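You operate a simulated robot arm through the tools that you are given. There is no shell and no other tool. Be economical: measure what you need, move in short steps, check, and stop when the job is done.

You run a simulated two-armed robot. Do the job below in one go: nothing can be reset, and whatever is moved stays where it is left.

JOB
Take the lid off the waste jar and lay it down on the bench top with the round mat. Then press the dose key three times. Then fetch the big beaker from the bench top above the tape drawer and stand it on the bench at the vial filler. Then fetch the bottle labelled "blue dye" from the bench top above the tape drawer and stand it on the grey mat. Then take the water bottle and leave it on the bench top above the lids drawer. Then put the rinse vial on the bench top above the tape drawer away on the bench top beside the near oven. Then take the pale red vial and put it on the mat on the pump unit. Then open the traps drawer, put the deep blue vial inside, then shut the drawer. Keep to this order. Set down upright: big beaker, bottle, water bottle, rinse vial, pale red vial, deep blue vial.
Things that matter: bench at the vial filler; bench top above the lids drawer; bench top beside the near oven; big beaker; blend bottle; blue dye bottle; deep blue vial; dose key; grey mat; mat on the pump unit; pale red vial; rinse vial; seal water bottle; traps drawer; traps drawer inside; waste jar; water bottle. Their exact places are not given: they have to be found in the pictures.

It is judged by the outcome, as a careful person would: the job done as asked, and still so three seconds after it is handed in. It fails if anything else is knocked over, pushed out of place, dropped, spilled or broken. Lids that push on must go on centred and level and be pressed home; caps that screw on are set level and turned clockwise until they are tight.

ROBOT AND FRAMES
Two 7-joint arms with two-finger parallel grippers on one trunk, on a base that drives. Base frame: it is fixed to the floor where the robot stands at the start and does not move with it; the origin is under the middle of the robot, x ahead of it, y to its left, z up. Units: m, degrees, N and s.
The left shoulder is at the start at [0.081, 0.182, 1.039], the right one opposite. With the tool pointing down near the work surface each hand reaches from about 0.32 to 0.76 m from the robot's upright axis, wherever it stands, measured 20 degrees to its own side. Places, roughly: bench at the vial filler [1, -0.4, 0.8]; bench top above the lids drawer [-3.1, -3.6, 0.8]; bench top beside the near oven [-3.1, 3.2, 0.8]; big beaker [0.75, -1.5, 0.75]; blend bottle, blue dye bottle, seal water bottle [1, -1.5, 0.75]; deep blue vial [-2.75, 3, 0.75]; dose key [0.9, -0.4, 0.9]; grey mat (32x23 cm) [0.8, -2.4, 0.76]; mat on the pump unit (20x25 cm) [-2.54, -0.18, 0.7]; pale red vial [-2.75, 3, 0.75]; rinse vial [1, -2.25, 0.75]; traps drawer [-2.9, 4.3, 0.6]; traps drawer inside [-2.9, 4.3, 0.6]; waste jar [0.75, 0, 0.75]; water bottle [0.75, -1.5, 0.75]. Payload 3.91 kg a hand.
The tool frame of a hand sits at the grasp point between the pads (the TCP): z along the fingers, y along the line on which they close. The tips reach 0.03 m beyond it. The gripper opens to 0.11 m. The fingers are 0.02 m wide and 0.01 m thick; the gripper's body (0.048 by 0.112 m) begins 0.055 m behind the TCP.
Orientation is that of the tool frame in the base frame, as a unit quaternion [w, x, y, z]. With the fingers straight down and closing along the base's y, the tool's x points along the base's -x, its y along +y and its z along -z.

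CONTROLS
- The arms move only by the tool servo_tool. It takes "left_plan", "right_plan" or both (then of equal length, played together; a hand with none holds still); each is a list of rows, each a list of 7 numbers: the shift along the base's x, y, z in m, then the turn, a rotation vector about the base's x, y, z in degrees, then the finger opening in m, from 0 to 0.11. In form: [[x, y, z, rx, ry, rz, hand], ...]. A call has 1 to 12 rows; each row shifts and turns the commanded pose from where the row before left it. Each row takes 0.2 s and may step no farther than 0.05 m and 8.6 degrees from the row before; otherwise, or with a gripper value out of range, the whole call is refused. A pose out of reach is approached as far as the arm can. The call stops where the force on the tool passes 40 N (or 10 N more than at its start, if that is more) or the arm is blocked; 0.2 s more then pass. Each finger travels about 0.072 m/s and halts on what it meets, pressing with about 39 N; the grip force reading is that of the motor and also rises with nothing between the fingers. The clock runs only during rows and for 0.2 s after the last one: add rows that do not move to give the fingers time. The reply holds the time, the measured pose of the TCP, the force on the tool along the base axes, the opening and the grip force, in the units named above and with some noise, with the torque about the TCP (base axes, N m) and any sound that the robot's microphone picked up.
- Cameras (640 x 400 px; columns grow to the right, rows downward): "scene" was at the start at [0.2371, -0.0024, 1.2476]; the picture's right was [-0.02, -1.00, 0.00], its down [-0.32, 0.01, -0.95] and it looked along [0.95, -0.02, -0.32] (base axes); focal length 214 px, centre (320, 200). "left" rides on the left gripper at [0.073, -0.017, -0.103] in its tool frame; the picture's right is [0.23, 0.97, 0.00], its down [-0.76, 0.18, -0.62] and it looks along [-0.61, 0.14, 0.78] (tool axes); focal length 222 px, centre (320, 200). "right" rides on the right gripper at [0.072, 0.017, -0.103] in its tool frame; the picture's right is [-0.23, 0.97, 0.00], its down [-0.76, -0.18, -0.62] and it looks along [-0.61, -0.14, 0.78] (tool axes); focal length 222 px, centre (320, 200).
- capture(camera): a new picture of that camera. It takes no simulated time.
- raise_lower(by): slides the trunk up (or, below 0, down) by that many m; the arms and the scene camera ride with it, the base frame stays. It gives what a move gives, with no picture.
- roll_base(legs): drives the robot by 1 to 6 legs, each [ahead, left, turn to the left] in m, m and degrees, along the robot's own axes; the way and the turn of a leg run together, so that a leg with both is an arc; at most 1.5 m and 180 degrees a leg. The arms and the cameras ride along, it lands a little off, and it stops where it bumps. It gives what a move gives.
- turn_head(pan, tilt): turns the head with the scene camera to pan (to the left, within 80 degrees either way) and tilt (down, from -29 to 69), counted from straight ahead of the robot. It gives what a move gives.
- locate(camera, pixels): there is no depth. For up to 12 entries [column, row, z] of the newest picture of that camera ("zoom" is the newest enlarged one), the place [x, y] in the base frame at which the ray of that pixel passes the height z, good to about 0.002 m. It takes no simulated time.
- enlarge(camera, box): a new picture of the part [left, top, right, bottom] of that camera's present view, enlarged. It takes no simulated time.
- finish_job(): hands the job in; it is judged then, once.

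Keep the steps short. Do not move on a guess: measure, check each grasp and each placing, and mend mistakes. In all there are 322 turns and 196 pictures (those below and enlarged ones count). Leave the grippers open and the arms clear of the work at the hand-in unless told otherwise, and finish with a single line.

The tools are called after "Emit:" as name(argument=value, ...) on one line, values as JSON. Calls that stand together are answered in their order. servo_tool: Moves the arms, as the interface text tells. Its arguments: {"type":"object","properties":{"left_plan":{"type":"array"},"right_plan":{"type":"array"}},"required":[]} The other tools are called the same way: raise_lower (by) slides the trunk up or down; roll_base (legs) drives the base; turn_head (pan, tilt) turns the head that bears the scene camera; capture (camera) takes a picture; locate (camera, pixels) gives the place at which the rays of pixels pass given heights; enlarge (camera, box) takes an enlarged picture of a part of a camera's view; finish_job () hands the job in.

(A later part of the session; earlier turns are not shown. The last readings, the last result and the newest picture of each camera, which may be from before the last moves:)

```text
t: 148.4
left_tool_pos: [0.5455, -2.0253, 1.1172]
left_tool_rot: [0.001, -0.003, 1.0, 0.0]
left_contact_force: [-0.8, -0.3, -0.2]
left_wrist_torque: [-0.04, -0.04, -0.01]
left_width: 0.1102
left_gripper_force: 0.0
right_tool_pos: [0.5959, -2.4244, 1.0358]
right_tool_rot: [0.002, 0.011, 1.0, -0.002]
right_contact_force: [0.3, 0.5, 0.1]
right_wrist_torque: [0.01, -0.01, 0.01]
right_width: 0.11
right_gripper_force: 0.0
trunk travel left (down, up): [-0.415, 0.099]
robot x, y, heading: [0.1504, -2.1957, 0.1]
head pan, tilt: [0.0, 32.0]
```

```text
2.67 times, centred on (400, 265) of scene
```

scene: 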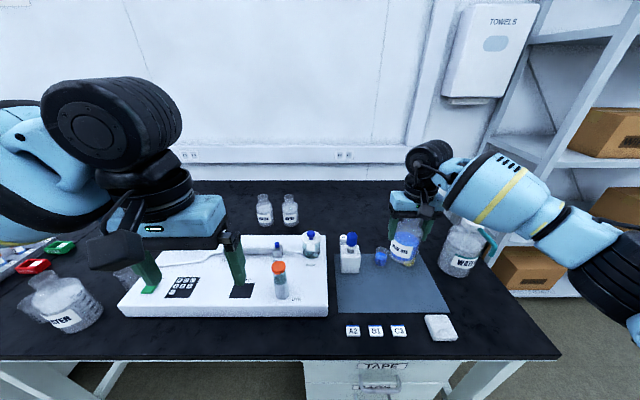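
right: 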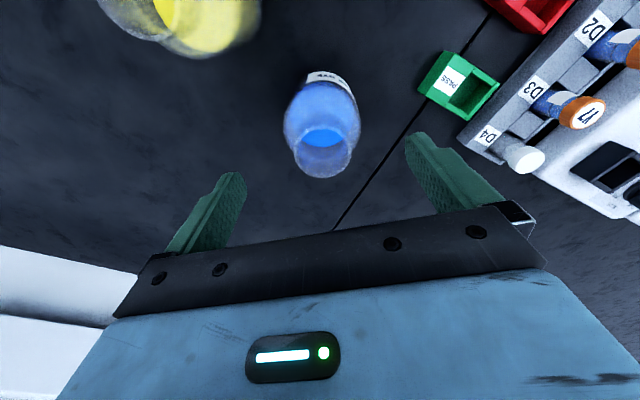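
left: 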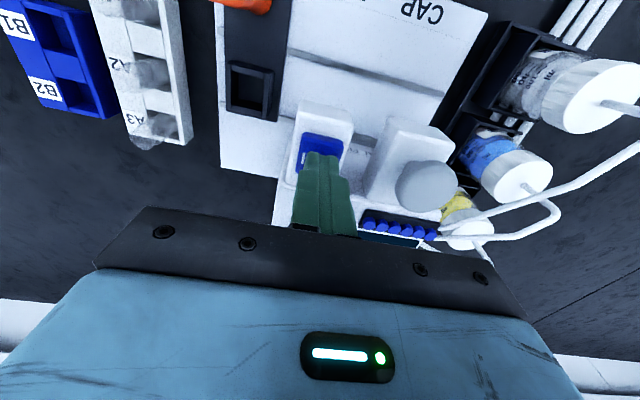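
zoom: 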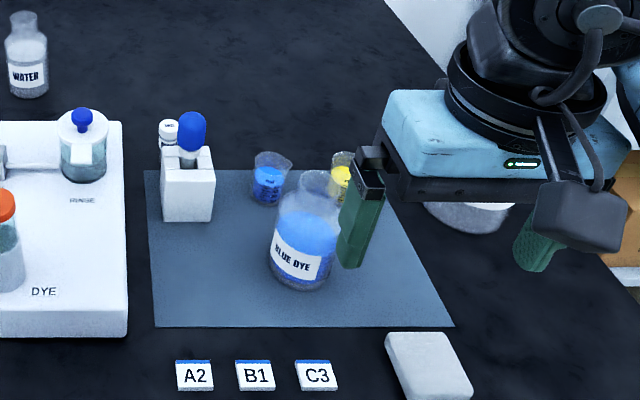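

Blue dye stands on the mat. Next the big WATER bottle: I'll back off and drive left to face it.

Emit:
roll_base(legs=[[-0.14, 0, 0], [0, 0.82, 0]])

Emit:
turn_head(pan=0, tilt=36)

Emit:
capture(camera="scene")

Emit:
capture(camera="right")

```text
t: 157.0
left_tool_pos: [0.4017, -1.198, 1.118]
left_tool_rot: [0.0, -0.005, 1.0, 0.0]
left_contact_force: [0.8, 0.2, -0.5]
left_wrist_torque: [0.0, 0.03, -0.01]
left_width: 0.11
left_gripper_force: 0.2
right_tool_pos: [0.4546, -1.5951, 1.0355]
right_tool_rot: [0.0, 0.006, 1.0, -0.001]
right_contact_force: [-0.4, -1.2, 0.8]
right_wrist_torque: [0.01, 0.01, -0.04]
right_width: 0.1101
right_gripper_force: 0.1
trunk travel left (down, up): [-0.415, 0.099]
robot x, y, heading: [0.0097, -1.3718, 0.3]
head pan, tilt: [0.0, 32.0]
```

```text
t: 157.7
left_tool_pos: [0.4038, -1.1972, 1.1173]
left_tool_rot: [0.0, -0.007, 1.0, 0.0]
left_contact_force: [-0.3, 0.0, 0.1]
left_wrist_torque: [0.0, 0.01, -0.02]
left_width: 0.1099
left_gripper_force: 0.1
right_tool_pos: [0.4556, -1.5947, 1.0345]
right_tool_rot: [0.001, 0.007, 1.0, -0.001]
right_contact_force: [0.2, 0.1, 0.8]
right_wrist_torque: [0.01, -0.01, 0.0]
right_width: 0.11
right_gripper_force: 0.1
trunk travel left (down, up): [-0.415, 0.099]
robot x, y, heading: [0.011, -1.3726, -0.0]
head pan, tilt: [0.0, 36.0]
```

```text
112 pictures are left
```

scene: 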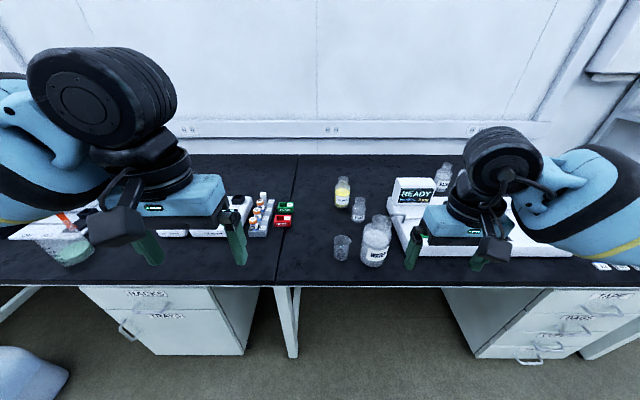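

```text
111 pictures are left
```

right: 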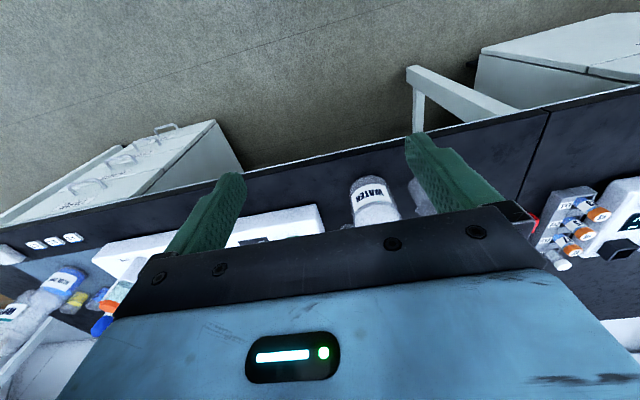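

Emit:
enlarge(camera="scene", box=[320, 190, 420, 280])

```text
4.44 times, centred on (370, 235) of scene
```

zoom: 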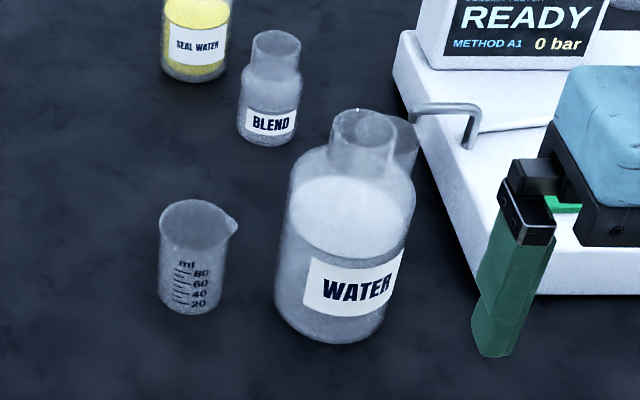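

Emit:
locate(camera="zoom", pixels=[[330, 341, 0.75], [277, 305, 0.75], [392, 305, 0.75], [362, 126, 0.92], [362, 126, 0.9], [362, 126, 0.94], [286, 190, 0.86], [414, 195, 0.86], [190, 212, 0.82], [190, 300, 0.75], [400, 150, 0.83], [268, 130, 0.75]])

```text
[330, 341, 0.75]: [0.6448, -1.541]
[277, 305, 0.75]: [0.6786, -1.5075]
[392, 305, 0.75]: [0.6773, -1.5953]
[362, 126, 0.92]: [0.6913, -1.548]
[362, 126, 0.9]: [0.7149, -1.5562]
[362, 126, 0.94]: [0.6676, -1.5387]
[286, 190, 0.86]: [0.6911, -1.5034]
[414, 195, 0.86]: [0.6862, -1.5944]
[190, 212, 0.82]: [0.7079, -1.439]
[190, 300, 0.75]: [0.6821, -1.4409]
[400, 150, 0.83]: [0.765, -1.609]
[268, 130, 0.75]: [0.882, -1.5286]
```

Water bottle: centre about (0.691, -1.549), diameter about 0.09, top z about 0.92. I'll drive 10 cm ahead and put the right hand above it.

Emit:
roll_base(legs=[[0.1, 0, 0]])

Emit:
servo_tool(right_plan=[[0, 0.01, 0.04, 0, 0, 0, 0.11], [0.03, 0.012, 0.02, 0, 0, 0, 0.11], [0.03, 0.012, 0, 0, 0, 0, 0.11], [0.03, 0.012, 0, 0, 0, 0, 0.11], [0.03, 0, 0, 0, 0, 0, 0.11], [0.016, 0, 0, 0, 0, 0, 0.11], [0, 0, 0, 0, 0, 0, 0.11]])

Emit:
capture(camera="right")

Emit:
enlarge(camera="scene", box=[310, 170, 440, 310])

```text
t: 158.8
left_tool_pos: [0.5014, -1.1966, 1.1171]
left_tool_rot: [0.001, -0.006, 1.0, 0.001]
left_contact_force: [0.3, -0.7, 0.8]
left_wrist_torque: [0.0, 0.01, -0.02]
left_width: 0.1098
left_gripper_force: 0.1
right_tool_pos: [0.5532, -1.5947, 1.0346]
right_tool_rot: [0.001, 0.007, 1.0, -0.001]
right_contact_force: [-0.4, 0.1, -0.2]
right_wrist_torque: [0.03, -0.02, 0.01]
right_width: 0.1101
right_gripper_force: 0.0
trunk travel left (down, up): [-0.415, 0.099]
robot x, y, heading: [0.107, -1.3718, 0.3]
head pan, tilt: [0.0, 36.0]
```

```text
t: 160.4
left_tool_pos: [0.4992, -1.197, 1.1164]
left_tool_rot: [0.0, -0.007, 1.0, 0.0]
left_contact_force: [-0.7, -0.5, -0.4]
left_wrist_torque: [0.02, -0.02, 0.0]
left_width: 0.1101
left_gripper_force: 0.1
right_tool_pos: [0.6901, -1.5478, 1.0953]
right_tool_rot: [0.001, 0.006, 1.0, -0.001]
right_contact_force: [-0.5, 0.3, -0.2]
right_wrist_torque: [0.02, -0.02, 0.0]
right_width: 0.1102
right_gripper_force: 0.0
trunk travel left (down, up): [-0.415, 0.099]
robot x, y, heading: [0.1052, -1.3717, 0.2]
head pan, tilt: [0.0, 36.0]
```

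```text
109 pictures are left
```

right: 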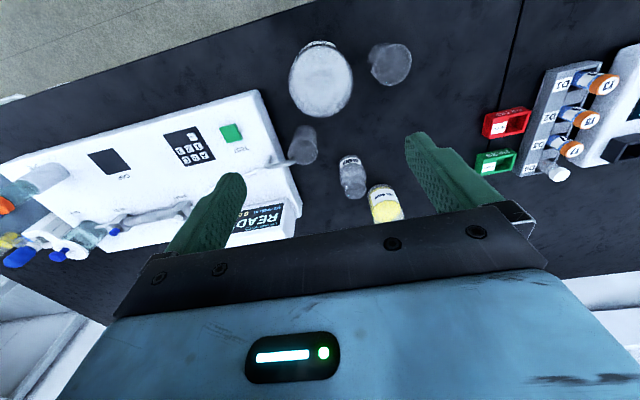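

```text
2.86 times, centred on (375, 240) of scene
```

zoom: 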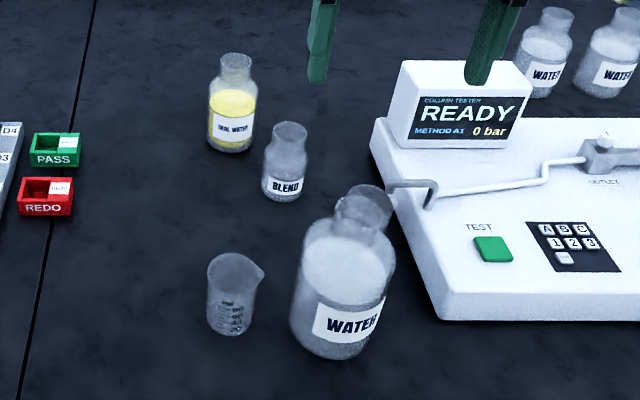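

Emit:
enlarge(camera="right", box=[270, 25, 430, 125])

```text
4.00 times, centred on (350, 75) of right
```

zoom: 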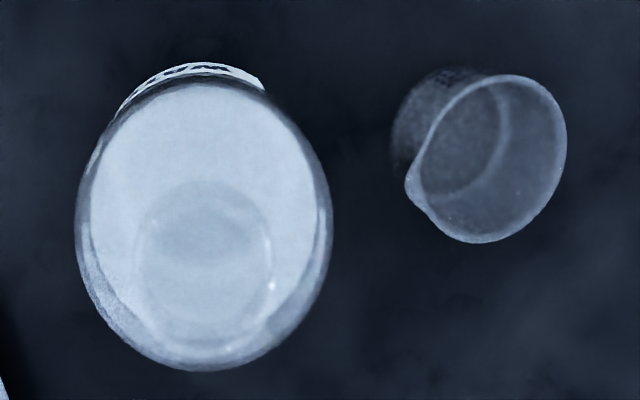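

Emit:
locate(camera="zoom", pixels=[[205, 262, 0.93], [205, 262, 0.91], [75, 220, 0.86], [332, 220, 0.86], [204, 370, 0.87], [204, 80, 0.86], [488, 160, 0.82]])

```text
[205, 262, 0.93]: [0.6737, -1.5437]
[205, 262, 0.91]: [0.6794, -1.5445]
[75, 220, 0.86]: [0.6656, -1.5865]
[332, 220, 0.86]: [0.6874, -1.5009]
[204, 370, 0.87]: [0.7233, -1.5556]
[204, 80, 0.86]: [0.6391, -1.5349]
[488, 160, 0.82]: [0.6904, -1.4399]
```

Centre is about (0.679, -1.544) and the mouth is at z 0.93. I'll take it by its 42 mm neck. Moving to just above the mouth with 7 cm opening.

Emit:
servo_tool(right_plan=[[-0.011, 0.004, -0.03, 0, 0, 0, 0.09], [0, 0, -0.04, 0, 0, 0, 0.075], [0, 0, -0.04, 0, 0, 0, 0.075], [0, 0, -0.01, 0, 0, 0, 0.075], [0, 0, 0, 0, 0, 0, 0.075]])

Emit:
capture(camera="right")

Emit:
enlarge(camera="scene", box=[330, 180, 420, 300])

```text
t: 161.6
left_tool_pos: [0.5002, -1.1979, 1.1185]
left_tool_rot: [0.0, -0.006, 1.0, 0.0]
left_contact_force: [0.5, -0.3, -0.3]
left_wrist_torque: [-0.01, 0.02, 0.0]
left_width: 0.1102
left_gripper_force: 0.1
right_tool_pos: [0.6775, -1.5443, 0.9746]
right_tool_rot: [0.0, 0.008, 1.0, -0.001]
right_contact_force: [-0.1, -0.3, -0.9]
right_wrist_torque: [-0.02, -0.02, 0.0]
right_width: 0.075
right_gripper_force: 0.0
trunk travel left (down, up): [-0.415, 0.099]
robot x, y, heading: [0.1091, -1.3707, 0.1]
head pan, tilt: [0.0, 36.0]
```

```text
106 pictures are left
```

right: 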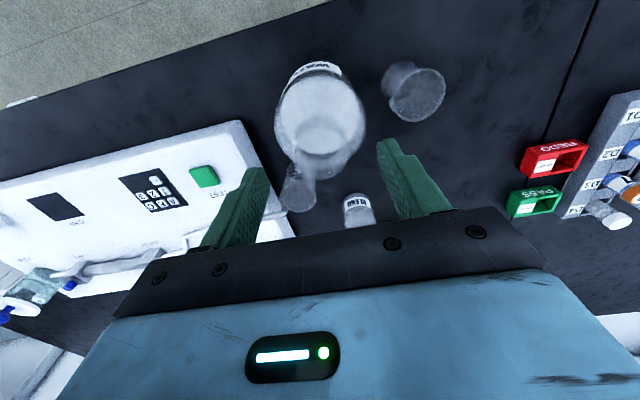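

```text
3.33 times, centred on (375, 240) of scene
```

zoom: 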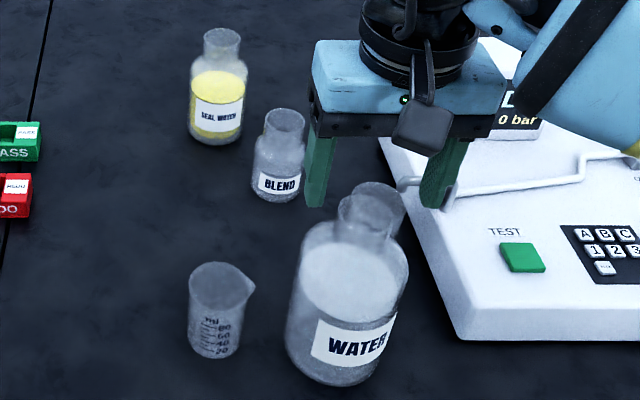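

Emit:
locate(camera="right", pixels=[[323, 150, 0.93], [318, 120, 0.86]])

Emit:
enlarge(camera="right", box=[250, 50, 390, 200])

```text
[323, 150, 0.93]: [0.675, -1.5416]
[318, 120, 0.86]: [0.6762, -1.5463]
```

```text
2.67 times, centred on (320, 125) of right
```

zoom: 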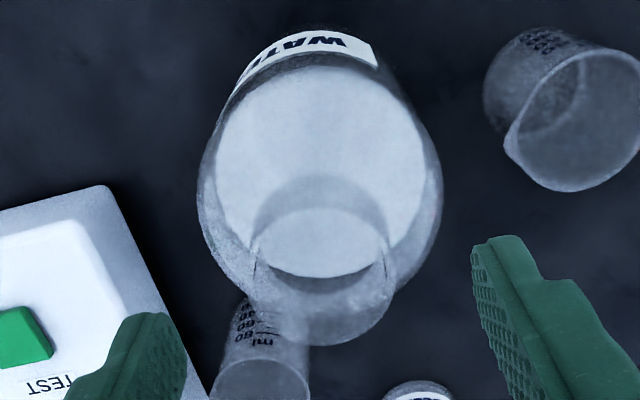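

Mouth is centred at about (0.678, -1.543), matching the hand. Descending onto the neck and closing.

Emit:
servo_tool(right_plan=[[0, 0, -0.02, 0, 0, 0, 0.075], [0, 0, -0.02, 0, 0, 0, 0.075], [0, 0, -0.011, 0, 0, 0, 0.075], [0, 0, 0, 0, 0, 0, 0.075]])

Emit:
enlarge(camera="scene", box=[340, 190, 410, 290])

```text
t: 162.6
left_tool_pos: [0.5005, -1.1967, 1.1162]
left_tool_rot: [0.0, -0.006, 1.0, 0.001]
left_contact_force: [-0.6, -0.3, 0.0]
left_wrist_torque: [0.01, 0.03, 0.02]
left_width: 0.1098
left_gripper_force: 0.1
right_tool_pos: [0.6787, -1.5448, 0.9218]
right_tool_rot: [0.001, 0.006, 1.0, -0.001]
right_contact_force: [0.1, 0.7, -0.2]
right_wrist_torque: [0.01, -0.02, -0.01]
right_width: 0.075
right_gripper_force: 0.1
trunk travel left (down, up): [-0.415, 0.099]
robot x, y, heading: [0.1059, -1.3696, 0.0]
head pan, tilt: [0.0, 36.0]
```

```text
4.00 times, centred on (375, 240) of scene
```

zoom: 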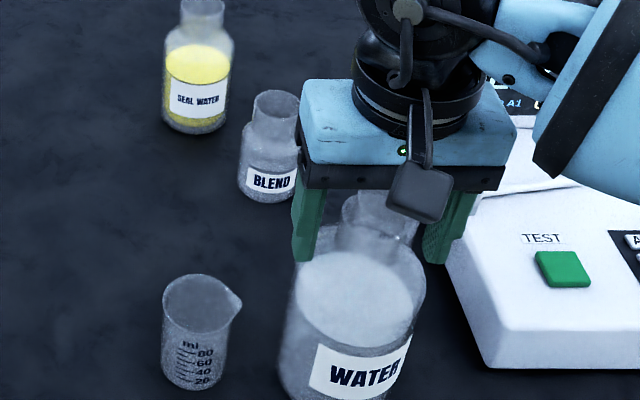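

Emit:
servo_tool(right_plan=[[0, 0, 0.004, 0, 0, 0, 0.075], [0, 0, 0, 0, 0, 0, 0.06], [0, 0, 0, 0, 0, 0, 0.045], [0, 0, 0, 0, 0, 0, 0.03], [0, 0, 0, 0, 0, 0, 0.02], [0, 0, 0, 0, 0, 0, 0.02]])

Emit:
enlarge(camera="scene", box=[340, 190, 410, 290])

```text
t: 164.0
left_tool_pos: [0.4978, -1.1963, 1.1172]
left_tool_rot: [0.0, -0.006, 1.0, 0.0]
left_contact_force: [-0.1, -0.3, 0.9]
left_wrist_torque: [0.01, 0.04, -0.01]
left_width: 0.1102
left_gripper_force: 0.1
right_tool_pos: [0.6779, -1.5454, 0.9327]
right_tool_rot: [0.006, 0.008, 1.0, 0.0]
right_contact_force: [6.5, -3.6, 32.5]
right_wrist_torque: [0.0, 0.03, -0.2]
right_width: 0.0411
right_gripper_force: 39.0
trunk travel left (down, up): [-0.415, 0.099]
robot x, y, heading: [0.1071, -1.3728, 0.3]
head pan, tilt: [0.0, 36.0]
```

```text
4.00 times, centred on (375, 240) of scene
```

zoom: 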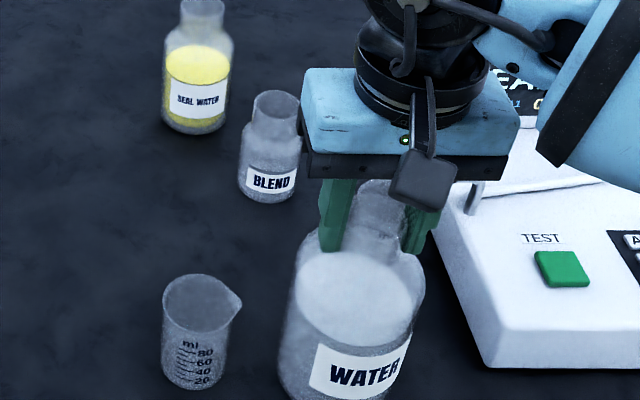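

The tips pressed on the shoulder (32 N). I'll open, rise 9 mm and re-grip cleanly.

Emit:
servo_tool(right_plan=[[0, 0, 0.004, 0, 0, 0, 0.05], [0, 0, 0.005, 0, 0, 0, 0.06], [0, 0, 0, 0, 0, 0, 0.05], [0, 0, 0, 0, 0, 0, 0.03], [0, 0, 0, 0, 0, 0, 0.02], [0, 0, 0, 0, 0, 0, 0.02]])

```text
t: 165.4
left_tool_pos: [0.5011, -1.1968, 1.117]
left_tool_rot: [0.0, -0.007, 1.0, 0.0]
left_contact_force: [-0.3, -0.4, -0.8]
left_wrist_torque: [-0.01, -0.01, -0.05]
left_width: 0.11
left_gripper_force: 0.1
right_tool_pos: [0.6784, -1.5455, 0.9356]
right_tool_rot: [0.0, 0.007, 1.0, -0.001]
right_contact_force: [0.3, -0.5, 0.2]
right_wrist_torque: [0.01, 0.04, 0.01]
right_width: 0.041
right_gripper_force: 38.9
trunk travel left (down, up): [-0.415, 0.099]
robot x, y, heading: [0.1053, -1.3706, 0.4]
head pan, tilt: [0.0, 36.0]
```

Clean grip at 41 mm with no residual force. Lifting straight up.

Emit:
servo_tool(right_plan=[[0, 0, 0.005, 0, 0, 0, 0.02], [0, 0, 0.01, 0, 0, 0, 0.02], [0, 0, 0.02, 0, 0, 0, 0.02], [0, 0, 0.03, 0, 0, 0, 0.02], [0, 0, 0.03, 0, 0, 0, 0.02], [0, 0, 0.03, 0, 0, 0, 0.02], [0, 0, 0.02, 0, 0, 0, 0.02], [0, 0, 0, 0, 0, 0, 0.02]])

Emit:
capture(camera="scene")

```text
t: 167.2
left_tool_pos: [0.5017, -1.1972, 1.1168]
left_tool_rot: [0.0, -0.006, 1.0, -0.001]
left_contact_force: [0.5, 0.7, -1.2]
left_wrist_torque: [0.02, 0.02, 0.03]
left_width: 0.11
left_gripper_force: 0.0
right_tool_pos: [0.678, -1.5453, 1.0815]
right_tool_rot: [0.0, 0.007, 1.0, -0.002]
right_contact_force: [-0.2, -0.9, -7.6]
right_wrist_torque: [-0.01, 0.02, -0.02]
right_width: 0.0413
right_gripper_force: 38.5
trunk travel left (down, up): [-0.415, 0.099]
robot x, y, heading: [0.1105, -1.3716, 0.1]
head pan, tilt: [0.0, 36.0]
```

```text
101 pictures are left
```

scene: 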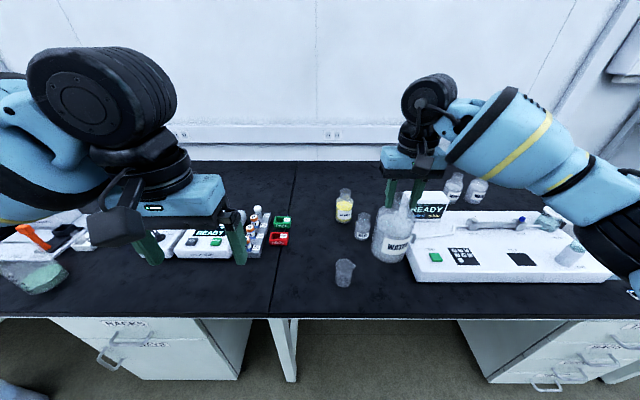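

The bottle hangs straight. Drawing it in, then backing off and turning to look at the other side of the room.

Emit:
servo_tool(right_plan=[[-0.02, 0, 0.02, 0, 0, 0, 0.02], [-0.03, 0, 0.02, 0, 0, 0, 0.02], [-0.035, 0, 0.01, 0, 0, 0, 0.02], [-0.035, 0, 0, 0, 0, 0, 0.02], [-0.035, 0, 0, 0, 0, 0, 0.02], [-0.03, 0, 0, 0, 0, 0, 0.02], [-0.015, 0, 0, 0, 0, 0, 0.02], [0, 0, 0, 0, 0, 0, 0.02]])

Emit:
roll_base(legs=[[-0.25, 0, 0], [0, 0, 90]])

Emit:
turn_head(pan=60, tilt=20)

Emit:
capture(camera="scene")

```text
t: 169.0
left_tool_pos: [0.5003, -1.1963, 1.1175]
left_tool_rot: [0.0, -0.007, 1.0, 0.0]
left_contact_force: [-0.1, 0.3, -0.1]
left_wrist_torque: [-0.01, -0.02, 0.01]
left_width: 0.11
left_gripper_force: 0.0
right_tool_pos: [0.4779, -1.5439, 1.1319]
right_tool_rot: [0.0, 0.008, 1.0, -0.001]
right_contact_force: [0.0, 0.2, -6.5]
right_wrist_torque: [0.01, 0.01, -0.04]
right_width: 0.0409
right_gripper_force: 39.2
trunk travel left (down, up): [-0.415, 0.099]
robot x, y, heading: [0.1064, -1.3702, 0.1]
head pan, tilt: [0.0, 36.0]
```

```text
t: 174.7
left_tool_pos: [-0.3143, -0.9748, 1.1182]
left_tool_rot: [0.0, -0.705, 0.709, 0.0]
left_contact_force: [-0.3, -0.3, 0.2]
left_wrist_torque: [0.0, 0.0, -0.02]
left_width: 0.11
left_gripper_force: 0.1
right_tool_pos: [0.0311, -1.0034, 1.1316]
right_tool_rot: [0.001, -0.697, 0.717, 0.0]
right_contact_force: [0.1, 0.4, -7.8]
right_wrist_torque: [-0.06, -0.03, 0.02]
right_width: 0.0411
right_gripper_force: 38.5
trunk travel left (down, up): [-0.415, 0.099]
robot x, y, heading: [-0.144, -1.3713, 89.7]
head pan, tilt: [0.0, 36.0]
```

```text
t: 175.9
left_tool_pos: [-0.3142, -0.9748, 1.1183]
left_tool_rot: [-0.001, -0.706, 0.708, 0.0]
left_contact_force: [-0.1, -0.7, 0.5]
left_wrist_torque: [-0.01, 0.03, 0.01]
left_width: 0.1098
left_gripper_force: 0.0
right_tool_pos: [0.0314, -1.0034, 1.131]
right_tool_rot: [0.002, -0.697, 0.717, 0.0]
right_contact_force: [0.7, 1.3, -7.4]
right_wrist_torque: [-0.05, 0.0, 0.0]
right_width: 0.0408
right_gripper_force: 39.5
trunk travel left (down, up): [-0.415, 0.099]
robot x, y, heading: [-0.1466, -1.3694, 89.4]
head pan, tilt: [60.0, 20.0]
```

```text
100 pictures are left
```

scene: 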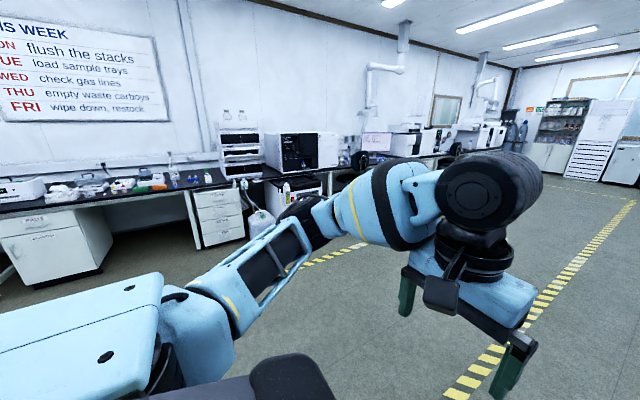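

Open floor behind. I'll turn another 90° and look ahead-left, where the lids drawer should be.

Emit:
roll_base(legs=[[0, 0, 90]])

Emit:
turn_head(pan=25, tilt=15)

Emit:
capture(camera="scene")

```text
t: 180.2
left_tool_pos: [-0.5415, -1.5414, 1.1167]
left_tool_rot: [0.0, 1.0, -0.002, 0.0]
left_contact_force: [0.1, 0.6, 0.6]
left_wrist_torque: [0.01, -0.01, -0.01]
left_width: 0.1099
left_gripper_force: 0.1
right_tool_pos: [-0.5142, -1.1936, 1.1321]
right_tool_rot: [-0.001, 1.0, -0.015, -0.001]
right_contact_force: [-0.1, -0.7, -7.5]
right_wrist_torque: [-0.03, -0.04, 0.0]
right_width: 0.0407
right_gripper_force: 39.1
trunk travel left (down, up): [-0.415, 0.099]
robot x, y, heading: [-0.1454, -1.3713, 179.5]
head pan, tilt: [60.0, 20.0]
```

```text
t: 181.2
left_tool_pos: [-0.5417, -1.5391, 1.1181]
left_tool_rot: [0.0, 1.0, -0.001, 0.0]
left_contact_force: [0.3, 0.3, 0.8]
left_wrist_torque: [0.0, 0.02, 0.0]
left_width: 0.1099
left_gripper_force: 0.0
right_tool_pos: [-0.5147, -1.1942, 1.1322]
right_tool_rot: [-0.002, 1.0, -0.015, -0.001]
right_contact_force: [0.1, 0.5, -7.4]
right_wrist_torque: [-0.03, 0.0, -0.03]
right_width: 0.0409
right_gripper_force: 38.9
trunk travel left (down, up): [-0.415, 0.099]
robot x, y, heading: [-0.1432, -1.3714, 179.5]
head pan, tilt: [25.0, 15.0]
```

```text
99 pictures are left
```

scene: 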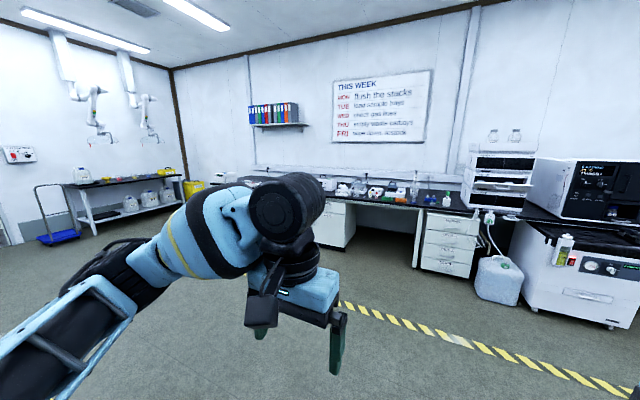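

Emit:
enlarge(camera="scene", box=[300, 150, 500, 290])

```text
2.86 times, centred on (400, 220) of scene
```

zoom: 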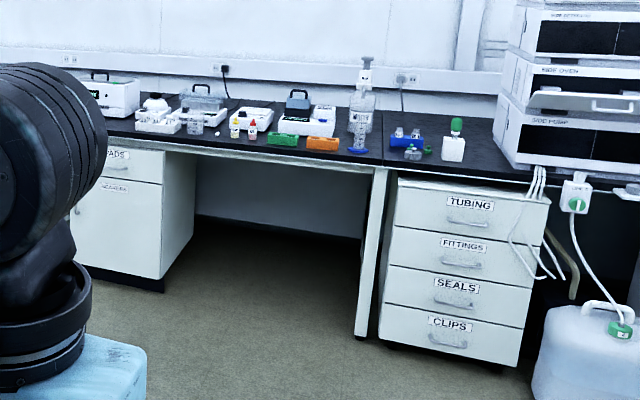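

Those drawers are TUBING/FITTINGS/SEALS/CLIPS and, further left, PADS. LIDS should be further left still. I'll move forward-left in the open floor a bit and look again.

Emit:
roll_base(legs=[[0.9, 0.9, 0]])

Emit:
turn_head(pan=15, tilt=20)

Emit:
capture(camera="scene")

```text
t: 189.4
left_tool_pos: [-1.4511, -2.423, 1.1173]
left_tool_rot: [0.0, 1.0, -0.001, 0.0]
left_contact_force: [0.6, 0.1, 0.1]
left_wrist_torque: [0.0, 0.0, -0.03]
left_width: 0.11
left_gripper_force: 0.2
right_tool_pos: [-1.4226, -2.0765, 1.1311]
right_tool_rot: [-0.001, 1.0, -0.015, 0.0]
right_contact_force: [-0.5, 0.7, -6.9]
right_wrist_torque: [0.0, -0.09, 0.0]
right_width: 0.0406
right_gripper_force: 38.5
trunk travel left (down, up): [-0.415, 0.099]
robot x, y, heading: [-1.0527, -2.2538, 179.5]
head pan, tilt: [25.0, 15.0]
```

```text
t: 190.1
left_tool_pos: [-1.4509, -2.4231, 1.1178]
left_tool_rot: [0.0, 1.0, -0.002, 0.0]
left_contact_force: [0.6, 0.2, -0.6]
left_wrist_torque: [0.01, -0.03, 0.0]
left_width: 0.1098
left_gripper_force: 0.0
right_tool_pos: [-1.4223, -2.077, 1.1315]
right_tool_rot: [-0.001, 1.0, -0.015, -0.001]
right_contact_force: [0.7, -0.6, -6.8]
right_wrist_torque: [0.01, -0.04, 0.01]
right_width: 0.041
right_gripper_force: 38.9
trunk travel left (down, up): [-0.415, 0.099]
robot x, y, heading: [-1.0542, -2.2577, 179.4]
head pan, tilt: [15.0, 20.0]
```

```text
97 pictures are left
```

scene: 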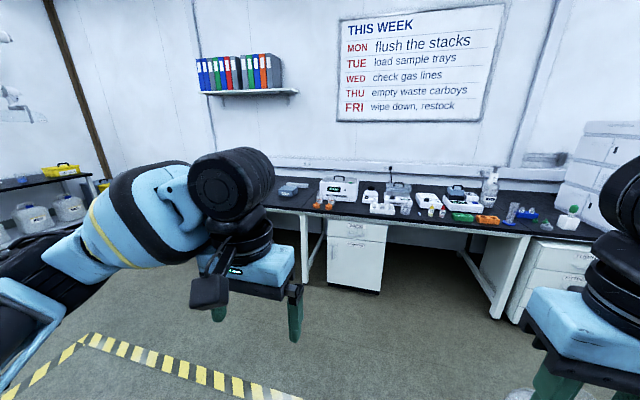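

Emit:
roll_base(legs=[[0.4, 0.95, 0]])

Emit:
turn_head(pan=0, tilt=25)

Emit:
capture(camera="scene")

```text
t: 198.8
left_tool_pos: [-1.8706, -3.357, 1.1166]
left_tool_rot: [0.0, 1.0, -0.012, 0.0]
left_contact_force: [0.4, -0.9, -0.7]
left_wrist_torque: [0.01, -0.03, 0.01]
left_width: 0.1098
left_gripper_force: 0.1
right_tool_pos: [-1.8342, -3.0112, 1.1306]
right_tool_rot: [-0.001, 1.0, -0.025, -0.001]
right_contact_force: [-0.8, 0.1, -7.8]
right_wrist_torque: [0.02, -0.06, 0.0]
right_width: 0.0409
right_gripper_force: 39.2
trunk travel left (down, up): [-0.415, 0.099]
robot x, y, heading: [-1.4695, -3.1981, 178.1]
head pan, tilt: [15.0, 20.0]
```

```text
t: 199.6
left_tool_pos: [-1.8694, -3.3575, 1.1175]
left_tool_rot: [0.0, 1.0, -0.014, 0.0]
left_contact_force: [0.5, 0.3, -0.5]
left_wrist_torque: [0.01, -0.01, -0.03]
left_width: 0.11
left_gripper_force: 0.1
right_tool_pos: [-1.8353, -3.0119, 1.1314]
right_tool_rot: [-0.001, 1.0, -0.026, 0.0]
right_contact_force: [-0.1, 0.8, -7.4]
right_wrist_torque: [-0.02, -0.06, 0.02]
right_width: 0.0411
right_gripper_force: 39.0
trunk travel left (down, up): [-0.415, 0.099]
robot x, y, heading: [-1.4701, -3.1957, 178.1]
head pan, tilt: [0.0, 25.0]
```

```text
96 pictures are left
```

scene: 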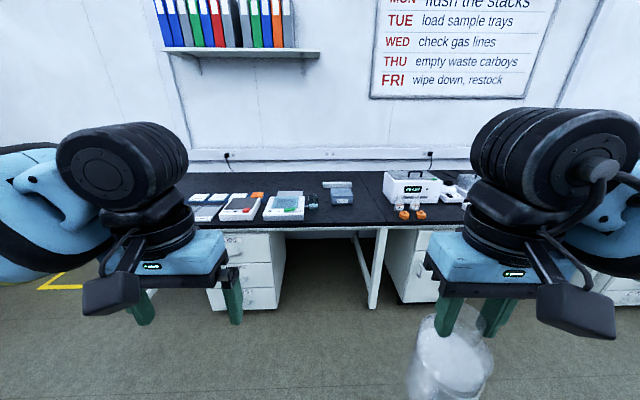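

Emit:
enlarge(camera="scene", box=[180, 160, 400, 320])

Emit:
locate(camera="scene", pixels=[[345, 232, 0.75], [250, 232, 0.75], [350, 190, 0.75], [225, 190, 0.75], [340, 200, 0.75]])

```text
2.50 times, centred on (290, 240) of scene
```

zoom: 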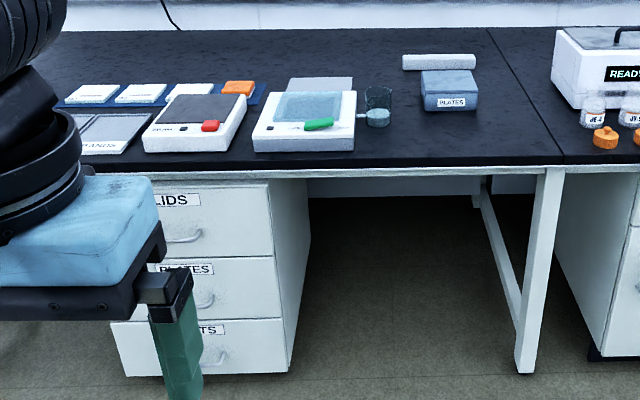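

```text
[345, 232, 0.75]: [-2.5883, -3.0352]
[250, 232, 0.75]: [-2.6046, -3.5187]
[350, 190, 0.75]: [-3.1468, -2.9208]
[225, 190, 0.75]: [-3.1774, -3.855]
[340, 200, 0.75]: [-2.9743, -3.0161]
```

LIDS is the top drawer at zoom (175,200). On that bench section there is free space right of the tray and cup, in front of the PLATES box. I'll measure it.

Emit:
locate(camera="zoom", pixels=[[430, 135, 0.75], [440, 110, 0.75], [372, 125, 0.75], [355, 152, 0.75], [430, 165, 0.75], [560, 160, 0.75], [275, 180, 0.72], [400, 70, 0.75]])

```text
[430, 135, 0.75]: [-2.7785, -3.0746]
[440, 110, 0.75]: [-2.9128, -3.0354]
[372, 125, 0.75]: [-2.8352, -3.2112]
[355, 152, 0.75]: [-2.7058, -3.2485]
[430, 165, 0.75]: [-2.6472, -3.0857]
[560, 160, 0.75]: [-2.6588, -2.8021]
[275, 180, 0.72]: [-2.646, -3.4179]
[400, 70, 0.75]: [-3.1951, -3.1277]
```

Target spot is (-2.77, -3.09). Driving up to the bench there.

Emit:
roll_base(legs=[[0, 0, 1.9], [0.62, 0.06, 0]])

Emit:
turn_head(pan=-10, tilt=36)

Emit:
capture(camera="scene")

```text
t: 203.5
left_tool_pos: [-2.4947, -3.4269, 1.1178]
left_tool_rot: [0.001, 1.0, 0.003, 0.0]
left_contact_force: [0.1, 0.3, -0.1]
left_wrist_torque: [-0.01, 0.04, 0.0]
left_width: 0.1099
left_gripper_force: 0.1
right_tool_pos: [-2.4703, -3.0823, 1.1306]
right_tool_rot: [-0.001, 1.0, -0.011, 0.0]
right_contact_force: [0.1, -0.2, -7.6]
right_wrist_torque: [0.01, -0.03, -0.02]
right_width: 0.0408
right_gripper_force: 39.1
trunk travel left (down, up): [-0.415, 0.099]
robot x, y, heading: [-2.1013, -3.2558, 179.7]
head pan, tilt: [0.0, 25.0]
```

```text
t: 204.2
left_tool_pos: [-2.4951, -3.4281, 1.1183]
left_tool_rot: [0.001, 1.0, 0.002, 0.0]
left_contact_force: [-0.6, -0.3, 0.6]
left_wrist_torque: [0.01, 0.01, 0.03]
left_width: 0.1102
left_gripper_force: 0.0
right_tool_pos: [-2.4704, -3.0818, 1.1314]
right_tool_rot: [0.0, 1.0, -0.011, 0.001]
right_contact_force: [0.2, -0.6, -7.7]
right_wrist_torque: [0.01, -0.05, 0.0]
right_width: 0.0411
right_gripper_force: 39.3
trunk travel left (down, up): [-0.415, 0.099]
robot x, y, heading: [-2.0985, -3.2585, 179.8]
head pan, tilt: [-10.0, 36.0]
```

```text
94 pictures are left
```

scene: 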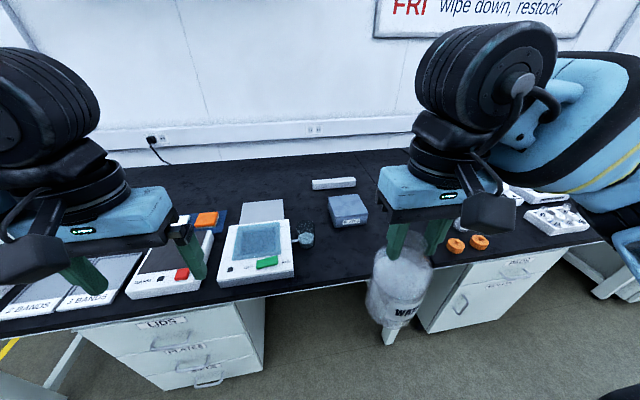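

Emit:
locate(camera="scene", pixels=[[345, 260, 0.75], [294, 273, 0.75], [306, 245, 0.75], [348, 226, 0.75], [390, 270, 0.75], [340, 285, 0.75], [373, 240, 0.75]])

```text
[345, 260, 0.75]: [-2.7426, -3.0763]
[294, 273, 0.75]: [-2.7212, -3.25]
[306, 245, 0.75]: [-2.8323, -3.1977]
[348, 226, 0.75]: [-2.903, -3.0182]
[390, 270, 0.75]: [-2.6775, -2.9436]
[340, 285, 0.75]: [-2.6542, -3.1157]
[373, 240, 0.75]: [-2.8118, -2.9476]
```

Emit:
servo_tool(right_plan=[[-0.02, 0, 0, 0, 0, 0, 0.02], [-0.035, -0.001, 0, 0, 0, 0, 0.02], [-0.035, -0.001, 0, 0, 0, 0, 0.02], [-0.035, -0.001, 0, 0, 0, 0, 0.02], [-0.035, -0.001, 0, 0, 0, 0, 0.02], [-0.035, -0.001, 0, 0, 0, 0, 0.02], [-0.035, -0.001, -0.01, 0, 0, 0, 0.02], [-0.035, -0.001, -0.02, 0, 0, 0, 0.02], [-0.025, -0.001, -0.03, 0, 0, 0, 0.02], [0, 0, -0.03, 0, 0, 0, 0.02], [0, 0, 0, 0, 0, 0, 0.02]])

Emit:
enlarge(camera="scene", box=[250, 170, 450, 310])

```text
t: 206.6
left_tool_pos: [-2.4949, -3.4288, 1.1178]
left_tool_rot: [-0.001, 1.0, 0.003, 0.0]
left_contact_force: [0.0, 0.5, 0.4]
left_wrist_torque: [0.0, 0.03, 0.02]
left_width: 0.1101
left_gripper_force: 0.0
right_tool_pos: [-2.7605, -3.0883, 1.0398]
right_tool_rot: [-0.001, 1.0, -0.011, -0.001]
right_contact_force: [0.7, 0.4, -7.2]
right_wrist_torque: [0.01, -0.06, -0.02]
right_width: 0.0409
right_gripper_force: 38.9
trunk travel left (down, up): [-0.415, 0.099]
robot x, y, heading: [-2.0998, -3.2537, 180.1]
head pan, tilt: [-10.0, 36.0]
```

```text
2.86 times, centred on (350, 240) of scene
```

zoom: 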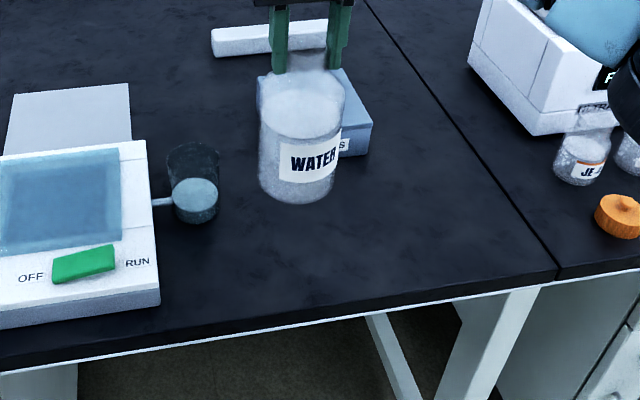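

Above free bench. Lowering.

Emit:
servo_tool(right_plan=[[0, 0, -0.03, 0, 0, 0, 0.02], [0, 0, -0.03, 0, 0, 0, 0.02], [0, 0, -0.02, 0, 0, 0, 0.02], [0, 0, -0.01, 0, 0, 0, 0.02], [0, 0, -0.006, 0, 0, 0, 0.02], [0, 0, -0.003, 0, 0, 0, 0.02], [0, 0, -0.002, 0, 0, 0, 0.02], [0, 0, 0, 0, 0, 0, 0.02]])

Emit:
enlarge(camera="scene", box=[250, 170, 450, 310])

```text
t: 208.4
left_tool_pos: [-2.4954, -3.4286, 1.1181]
left_tool_rot: [0.0, 1.0, 0.003, 0.0]
left_contact_force: [0.1, -0.2, -0.7]
left_wrist_torque: [0.01, 0.01, 0.01]
left_width: 0.1102
left_gripper_force: 0.0
right_tool_pos: [-2.7603, -3.0902, 0.9399]
right_tool_rot: [-0.001, 1.0, -0.011, 0.001]
right_contact_force: [-0.2, -1.3, -6.9]
right_wrist_torque: [0.01, -0.04, 0.0]
right_width: 0.041
right_gripper_force: 38.6
trunk travel left (down, up): [-0.415, 0.099]
robot x, y, heading: [-2.0991, -3.2575, 179.8]
head pan, tilt: [-10.0, 36.0]
```

```text
2.86 times, centred on (350, 240) of scene
```

zoom: 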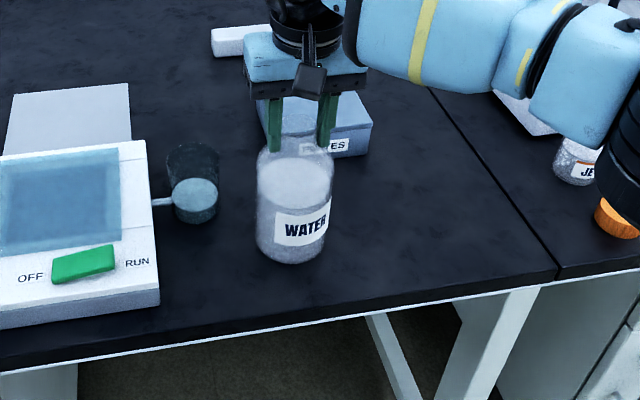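

Emit:
servo_tool(right_plan=[[0, 0, -0.002, 0, 0, 0, 0.02], [0, 0, -0.0015, 0, 0, 0, 0.02], [0, 0, -0.0015, 0, 0, 0, 0.02], [0, 0, 0, 0, 0, 0, 0.02]])

```text
t: 209.4
left_tool_pos: [-2.4955, -3.4285, 1.1169]
left_tool_rot: [0.002, 1.0, 0.002, 0.0]
left_contact_force: [-0.6, 0.5, -0.9]
left_wrist_torque: [0.0, -0.01, 0.03]
left_width: 0.11
left_gripper_force: 0.0
right_tool_pos: [-2.7601, -3.0897, 0.935]
right_tool_rot: [-0.001, 1.0, -0.01, 0.001]
right_contact_force: [-0.4, 0.0, -7.4]
right_wrist_torque: [-0.03, 0.03, 0.01]
right_width: 0.0409
right_gripper_force: 38.8
trunk travel left (down, up): [-0.415, 0.099]
robot x, y, heading: [-2.1007, -3.2541, 179.8]
head pan, tilt: [-10.0, 36.0]
```

Emit:
servo_tool(right_plan=[[0, 0, -0.001, 0, 0, 0, 0.02], [0, 0, -0.001, 0, 0, 0, 0.02], [0, 0, -0.001, 0, 0, 0, 0.02], [0, 0, 0, 0, 0, 0, 0.02]])

```text
t: 210.4
left_tool_pos: [-2.4936, -3.4273, 1.117]
left_tool_rot: [0.001, 1.0, 0.002, -0.001]
left_contact_force: [0.0, 0.0, -0.4]
left_wrist_torque: [0.0, 0.01, -0.02]
left_width: 0.1097
left_gripper_force: 0.1
right_tool_pos: [-2.7592, -3.0892, 0.934]
right_tool_rot: [-0.001, 1.0, -0.011, -0.002]
right_contact_force: [-1.4, 3.6, 11.8]
right_wrist_torque: [0.35, -0.37, 0.07]
right_width: 0.0408
right_gripper_force: 39.2
trunk travel left (down, up): [-0.415, 0.099]
robot x, y, heading: [-2.0993, -3.2587, 180.0]
head pan, tilt: [-10.0, 36.0]
```

It is seated. I'll release, rise, and check.

Emit:
servo_tool(right_plan=[[0, 0, 0.001, 0, 0, 0, 0.045], [0, 0, 0, 0, 0, 0, 0.07], [0, 0, 0, 0, 0, 0, 0.09], [0, 0, 0.03, 0, 0, 0, 0.09], [0, 0, 0.04, 0, 0, 0, 0.09], [0, 0, 0.04, 0, 0, 0, 0.09], [0.04, 0, 0.02, 0, 0, 0, 0.09], [0.05, 0, 0, 0, 0, 0, 0.09], [0.05, 0, 0, 0, 0, 0, 0.09], [0.05, 0, 0, 0, 0, 0, 0.09], [0.05, 0, 0, 0, 0, 0, 0.09]])

Emit:
enlarge(camera="scene", box=[250, 170, 450, 310])

```text
t: 212.8
left_tool_pos: [-2.4957, -3.4289, 1.1174]
left_tool_rot: [0.0, 1.0, 0.003, -0.001]
left_contact_force: [0.4, -0.1, 0.2]
left_wrist_torque: [0.01, -0.01, -0.04]
left_width: 0.1098
left_gripper_force: 0.0
right_tool_pos: [-2.5187, -3.0875, 1.0642]
right_tool_rot: [-0.001, 1.0, -0.012, -0.001]
right_contact_force: [0.4, 0.5, 0.8]
right_wrist_torque: [-0.02, 0.02, 0.02]
right_width: 0.0901
right_gripper_force: 0.0
trunk travel left (down, up): [-0.415, 0.099]
robot x, y, heading: [-2.1007, -3.2567, 180.1]
head pan, tilt: [-10.0, 36.0]
```

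```text
2.86 times, centred on (350, 240) of scene
```

zoom: 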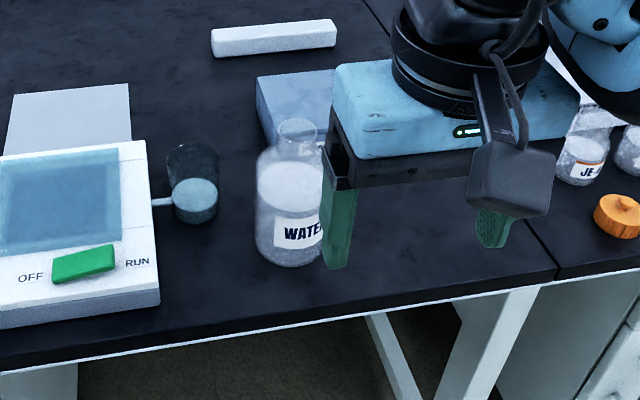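

The water bottle stands on the lids-drawer bench. Next is the rinse vial: driving back to the tape-drawer bench.

Emit:
roll_base(legs=[[-1.0, 0, 0], [0, 0, -180], [0.3, 1.0, 0], [0.75, 0, 0]])

Emit:
turn_head(pan=0, tilt=32)

Emit:
capture(camera="scene")

```text
t: 237.8
left_tool_pos: [0.3808, -2.1127, 1.117]
left_tool_rot: [0.0, 0.01, 1.0, -0.001]
left_contact_force: [0.2, 0.2, -0.1]
left_wrist_torque: [0.0, 0.02, -0.01]
left_width: 0.1099
left_gripper_force: 0.0
right_tool_pos: [0.3982, -2.4528, 1.0643]
right_tool_rot: [0.001, 0.022, 1.0, 0.0]
right_contact_force: [-0.1, -0.4, 0.4]
right_wrist_torque: [0.0, -0.01, -0.01]
right_width: 0.0901
right_gripper_force: 0.1
trunk travel left (down, up): [-0.415, 0.099]
robot x, y, heading: [-0.0177, -2.2731, -1.5]
head pan, tilt: [-10.0, 36.0]
```

```text
t: 238.5
left_tool_pos: [0.3805, -2.1118, 1.1171]
left_tool_rot: [0.0, 0.009, 1.0, 0.0]
left_contact_force: [0.8, 0.0, -0.2]
left_wrist_torque: [-0.02, 0.0, -0.01]
left_width: 0.1097
left_gripper_force: 0.0
right_tool_pos: [0.3978, -2.454, 1.064]
right_tool_rot: [0.001, 0.023, 1.0, -0.001]
right_contact_force: [0.4, 0.1, 0.2]
right_wrist_torque: [0.01, 0.01, 0.02]
right_width: 0.09
right_gripper_force: 0.0
trunk travel left (down, up): [-0.415, 0.099]
robot x, y, heading: [-0.0185, -2.2749, -1.8]
head pan, tilt: [0.0, 32.0]
```

```text
90 pictures are left
```

scene: 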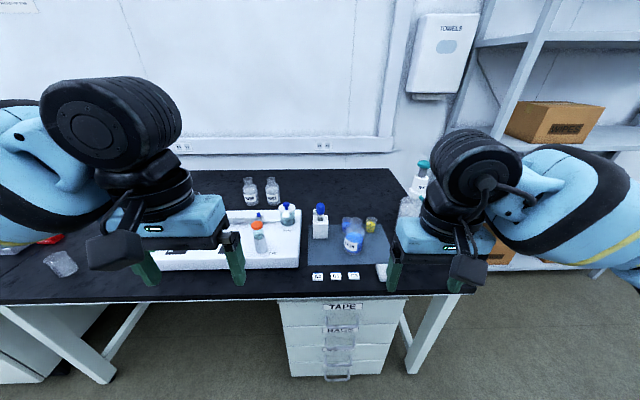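

Emit:
enlarge(camera="scene", box=[230, 190, 350, 280])

```text
4.44 times, centred on (290, 235) of scene
```

zoom: 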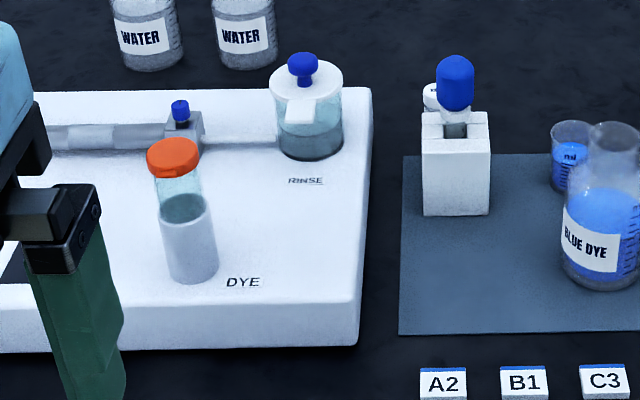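

A white-capped vial hides behind the dropper stand at zoom (432,97). I'll move sideways to see it.

Emit:
roll_base(legs=[[0.1, 0.35, 1.8]])

Emit:
turn_head(pan=-20, tilt=35)

Emit:
capture(camera="scene")

```text
t: 242.1
left_tool_pos: [0.4795, -1.7551, 1.1171]
left_tool_rot: [0.0, -0.005, 1.0, 0.0]
left_contact_force: [0.1, 0.2, 1.0]
left_wrist_torque: [0.01, -0.03, 0.01]
left_width: 0.1101
left_gripper_force: 0.1
right_tool_pos: [0.5067, -2.0951, 1.0642]
right_tool_rot: [0.001, 0.008, 1.0, -0.001]
right_contact_force: [0.0, 0.6, 0.3]
right_wrist_torque: [0.03, 0.0, 0.04]
right_width: 0.0898
right_gripper_force: 0.1
trunk travel left (down, up): [-0.415, 0.099]
robot x, y, heading: [0.0888, -1.9257, 0.1]
head pan, tilt: [0.0, 32.0]
```

```text
t: 242.9
left_tool_pos: [0.4804, -1.7557, 1.1182]
left_tool_rot: [0.0, -0.004, 1.0, 0.0]
left_contact_force: [-0.3, 0.8, 0.0]
left_wrist_torque: [-0.01, -0.02, 0.01]
left_width: 0.1098
left_gripper_force: 0.1
right_tool_pos: [0.5068, -2.0943, 1.0643]
right_tool_rot: [0.0, 0.008, 1.0, -0.001]
right_contact_force: [-0.4, -0.1, -0.4]
right_wrist_torque: [0.04, -0.02, -0.01]
right_width: 0.0901
right_gripper_force: 0.1
trunk travel left (down, up): [-0.415, 0.099]
robot x, y, heading: [0.0866, -1.9302, 0.1]
head pan, tilt: [-20.0, 35.0]
```

```text
88 pictures are left
```

scene: 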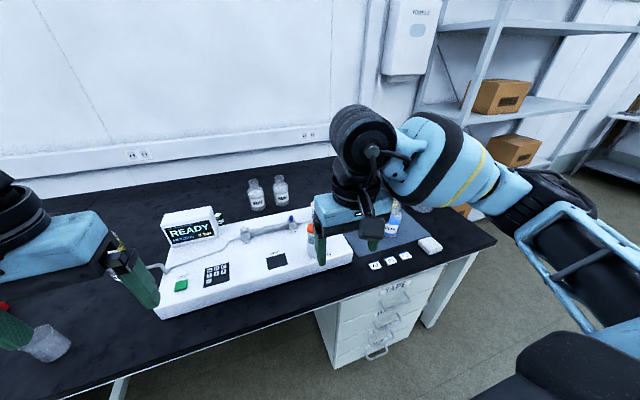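

Emit:
servo_tool(right_plan=[[-0.03, -0.03, 0.02, 0, 0, 0, 0.09], [-0.03, -0.03, 0.02, 0, 0, 0, 0.09], [-0.03, -0.03, 0, 0, 0, 0, 0.09], [-0.03, -0.03, 0, 0, 0, 0, 0.09], [0, -0.04, 0, 0, 0, 0, 0.09], [0, -0.04, 0, 0, 0, 0, 0.09], [0, -0.04, 0, 0, 0, 0, 0.09]])

Emit:
enlarge(camera="scene", box=[280, 170, 440, 280])

```text
t: 244.5
left_tool_pos: [0.4784, -1.7556, 1.1181]
left_tool_rot: [0.002, -0.006, 1.0, 0.0]
left_contact_force: [0.0, 0.3, 0.2]
left_wrist_torque: [0.02, -0.04, 0.02]
left_width: 0.1102
left_gripper_force: 0.0
right_tool_pos: [0.3867, -2.3356, 1.1026]
right_tool_rot: [0.0, 0.009, 1.0, -0.001]
right_contact_force: [-0.1, 0.4, -0.3]
right_wrist_torque: [0.02, -0.03, 0.06]
right_width: 0.0903
right_gripper_force: 0.0
trunk travel left (down, up): [-0.415, 0.099]
robot x, y, heading: [0.0899, -1.9303, -0.1]
head pan, tilt: [-20.0, 35.0]
```

```text
3.64 times, centred on (360, 225) of scene
```

zoom: 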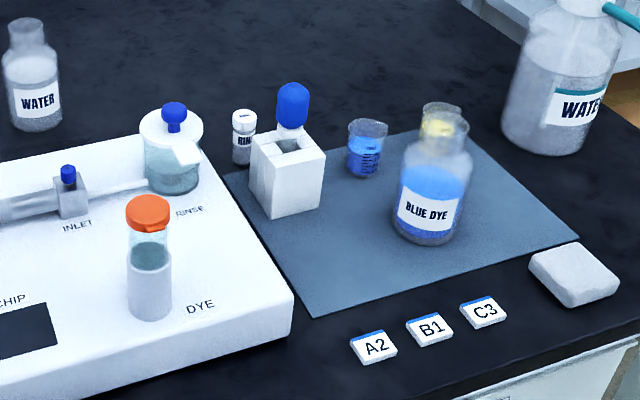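

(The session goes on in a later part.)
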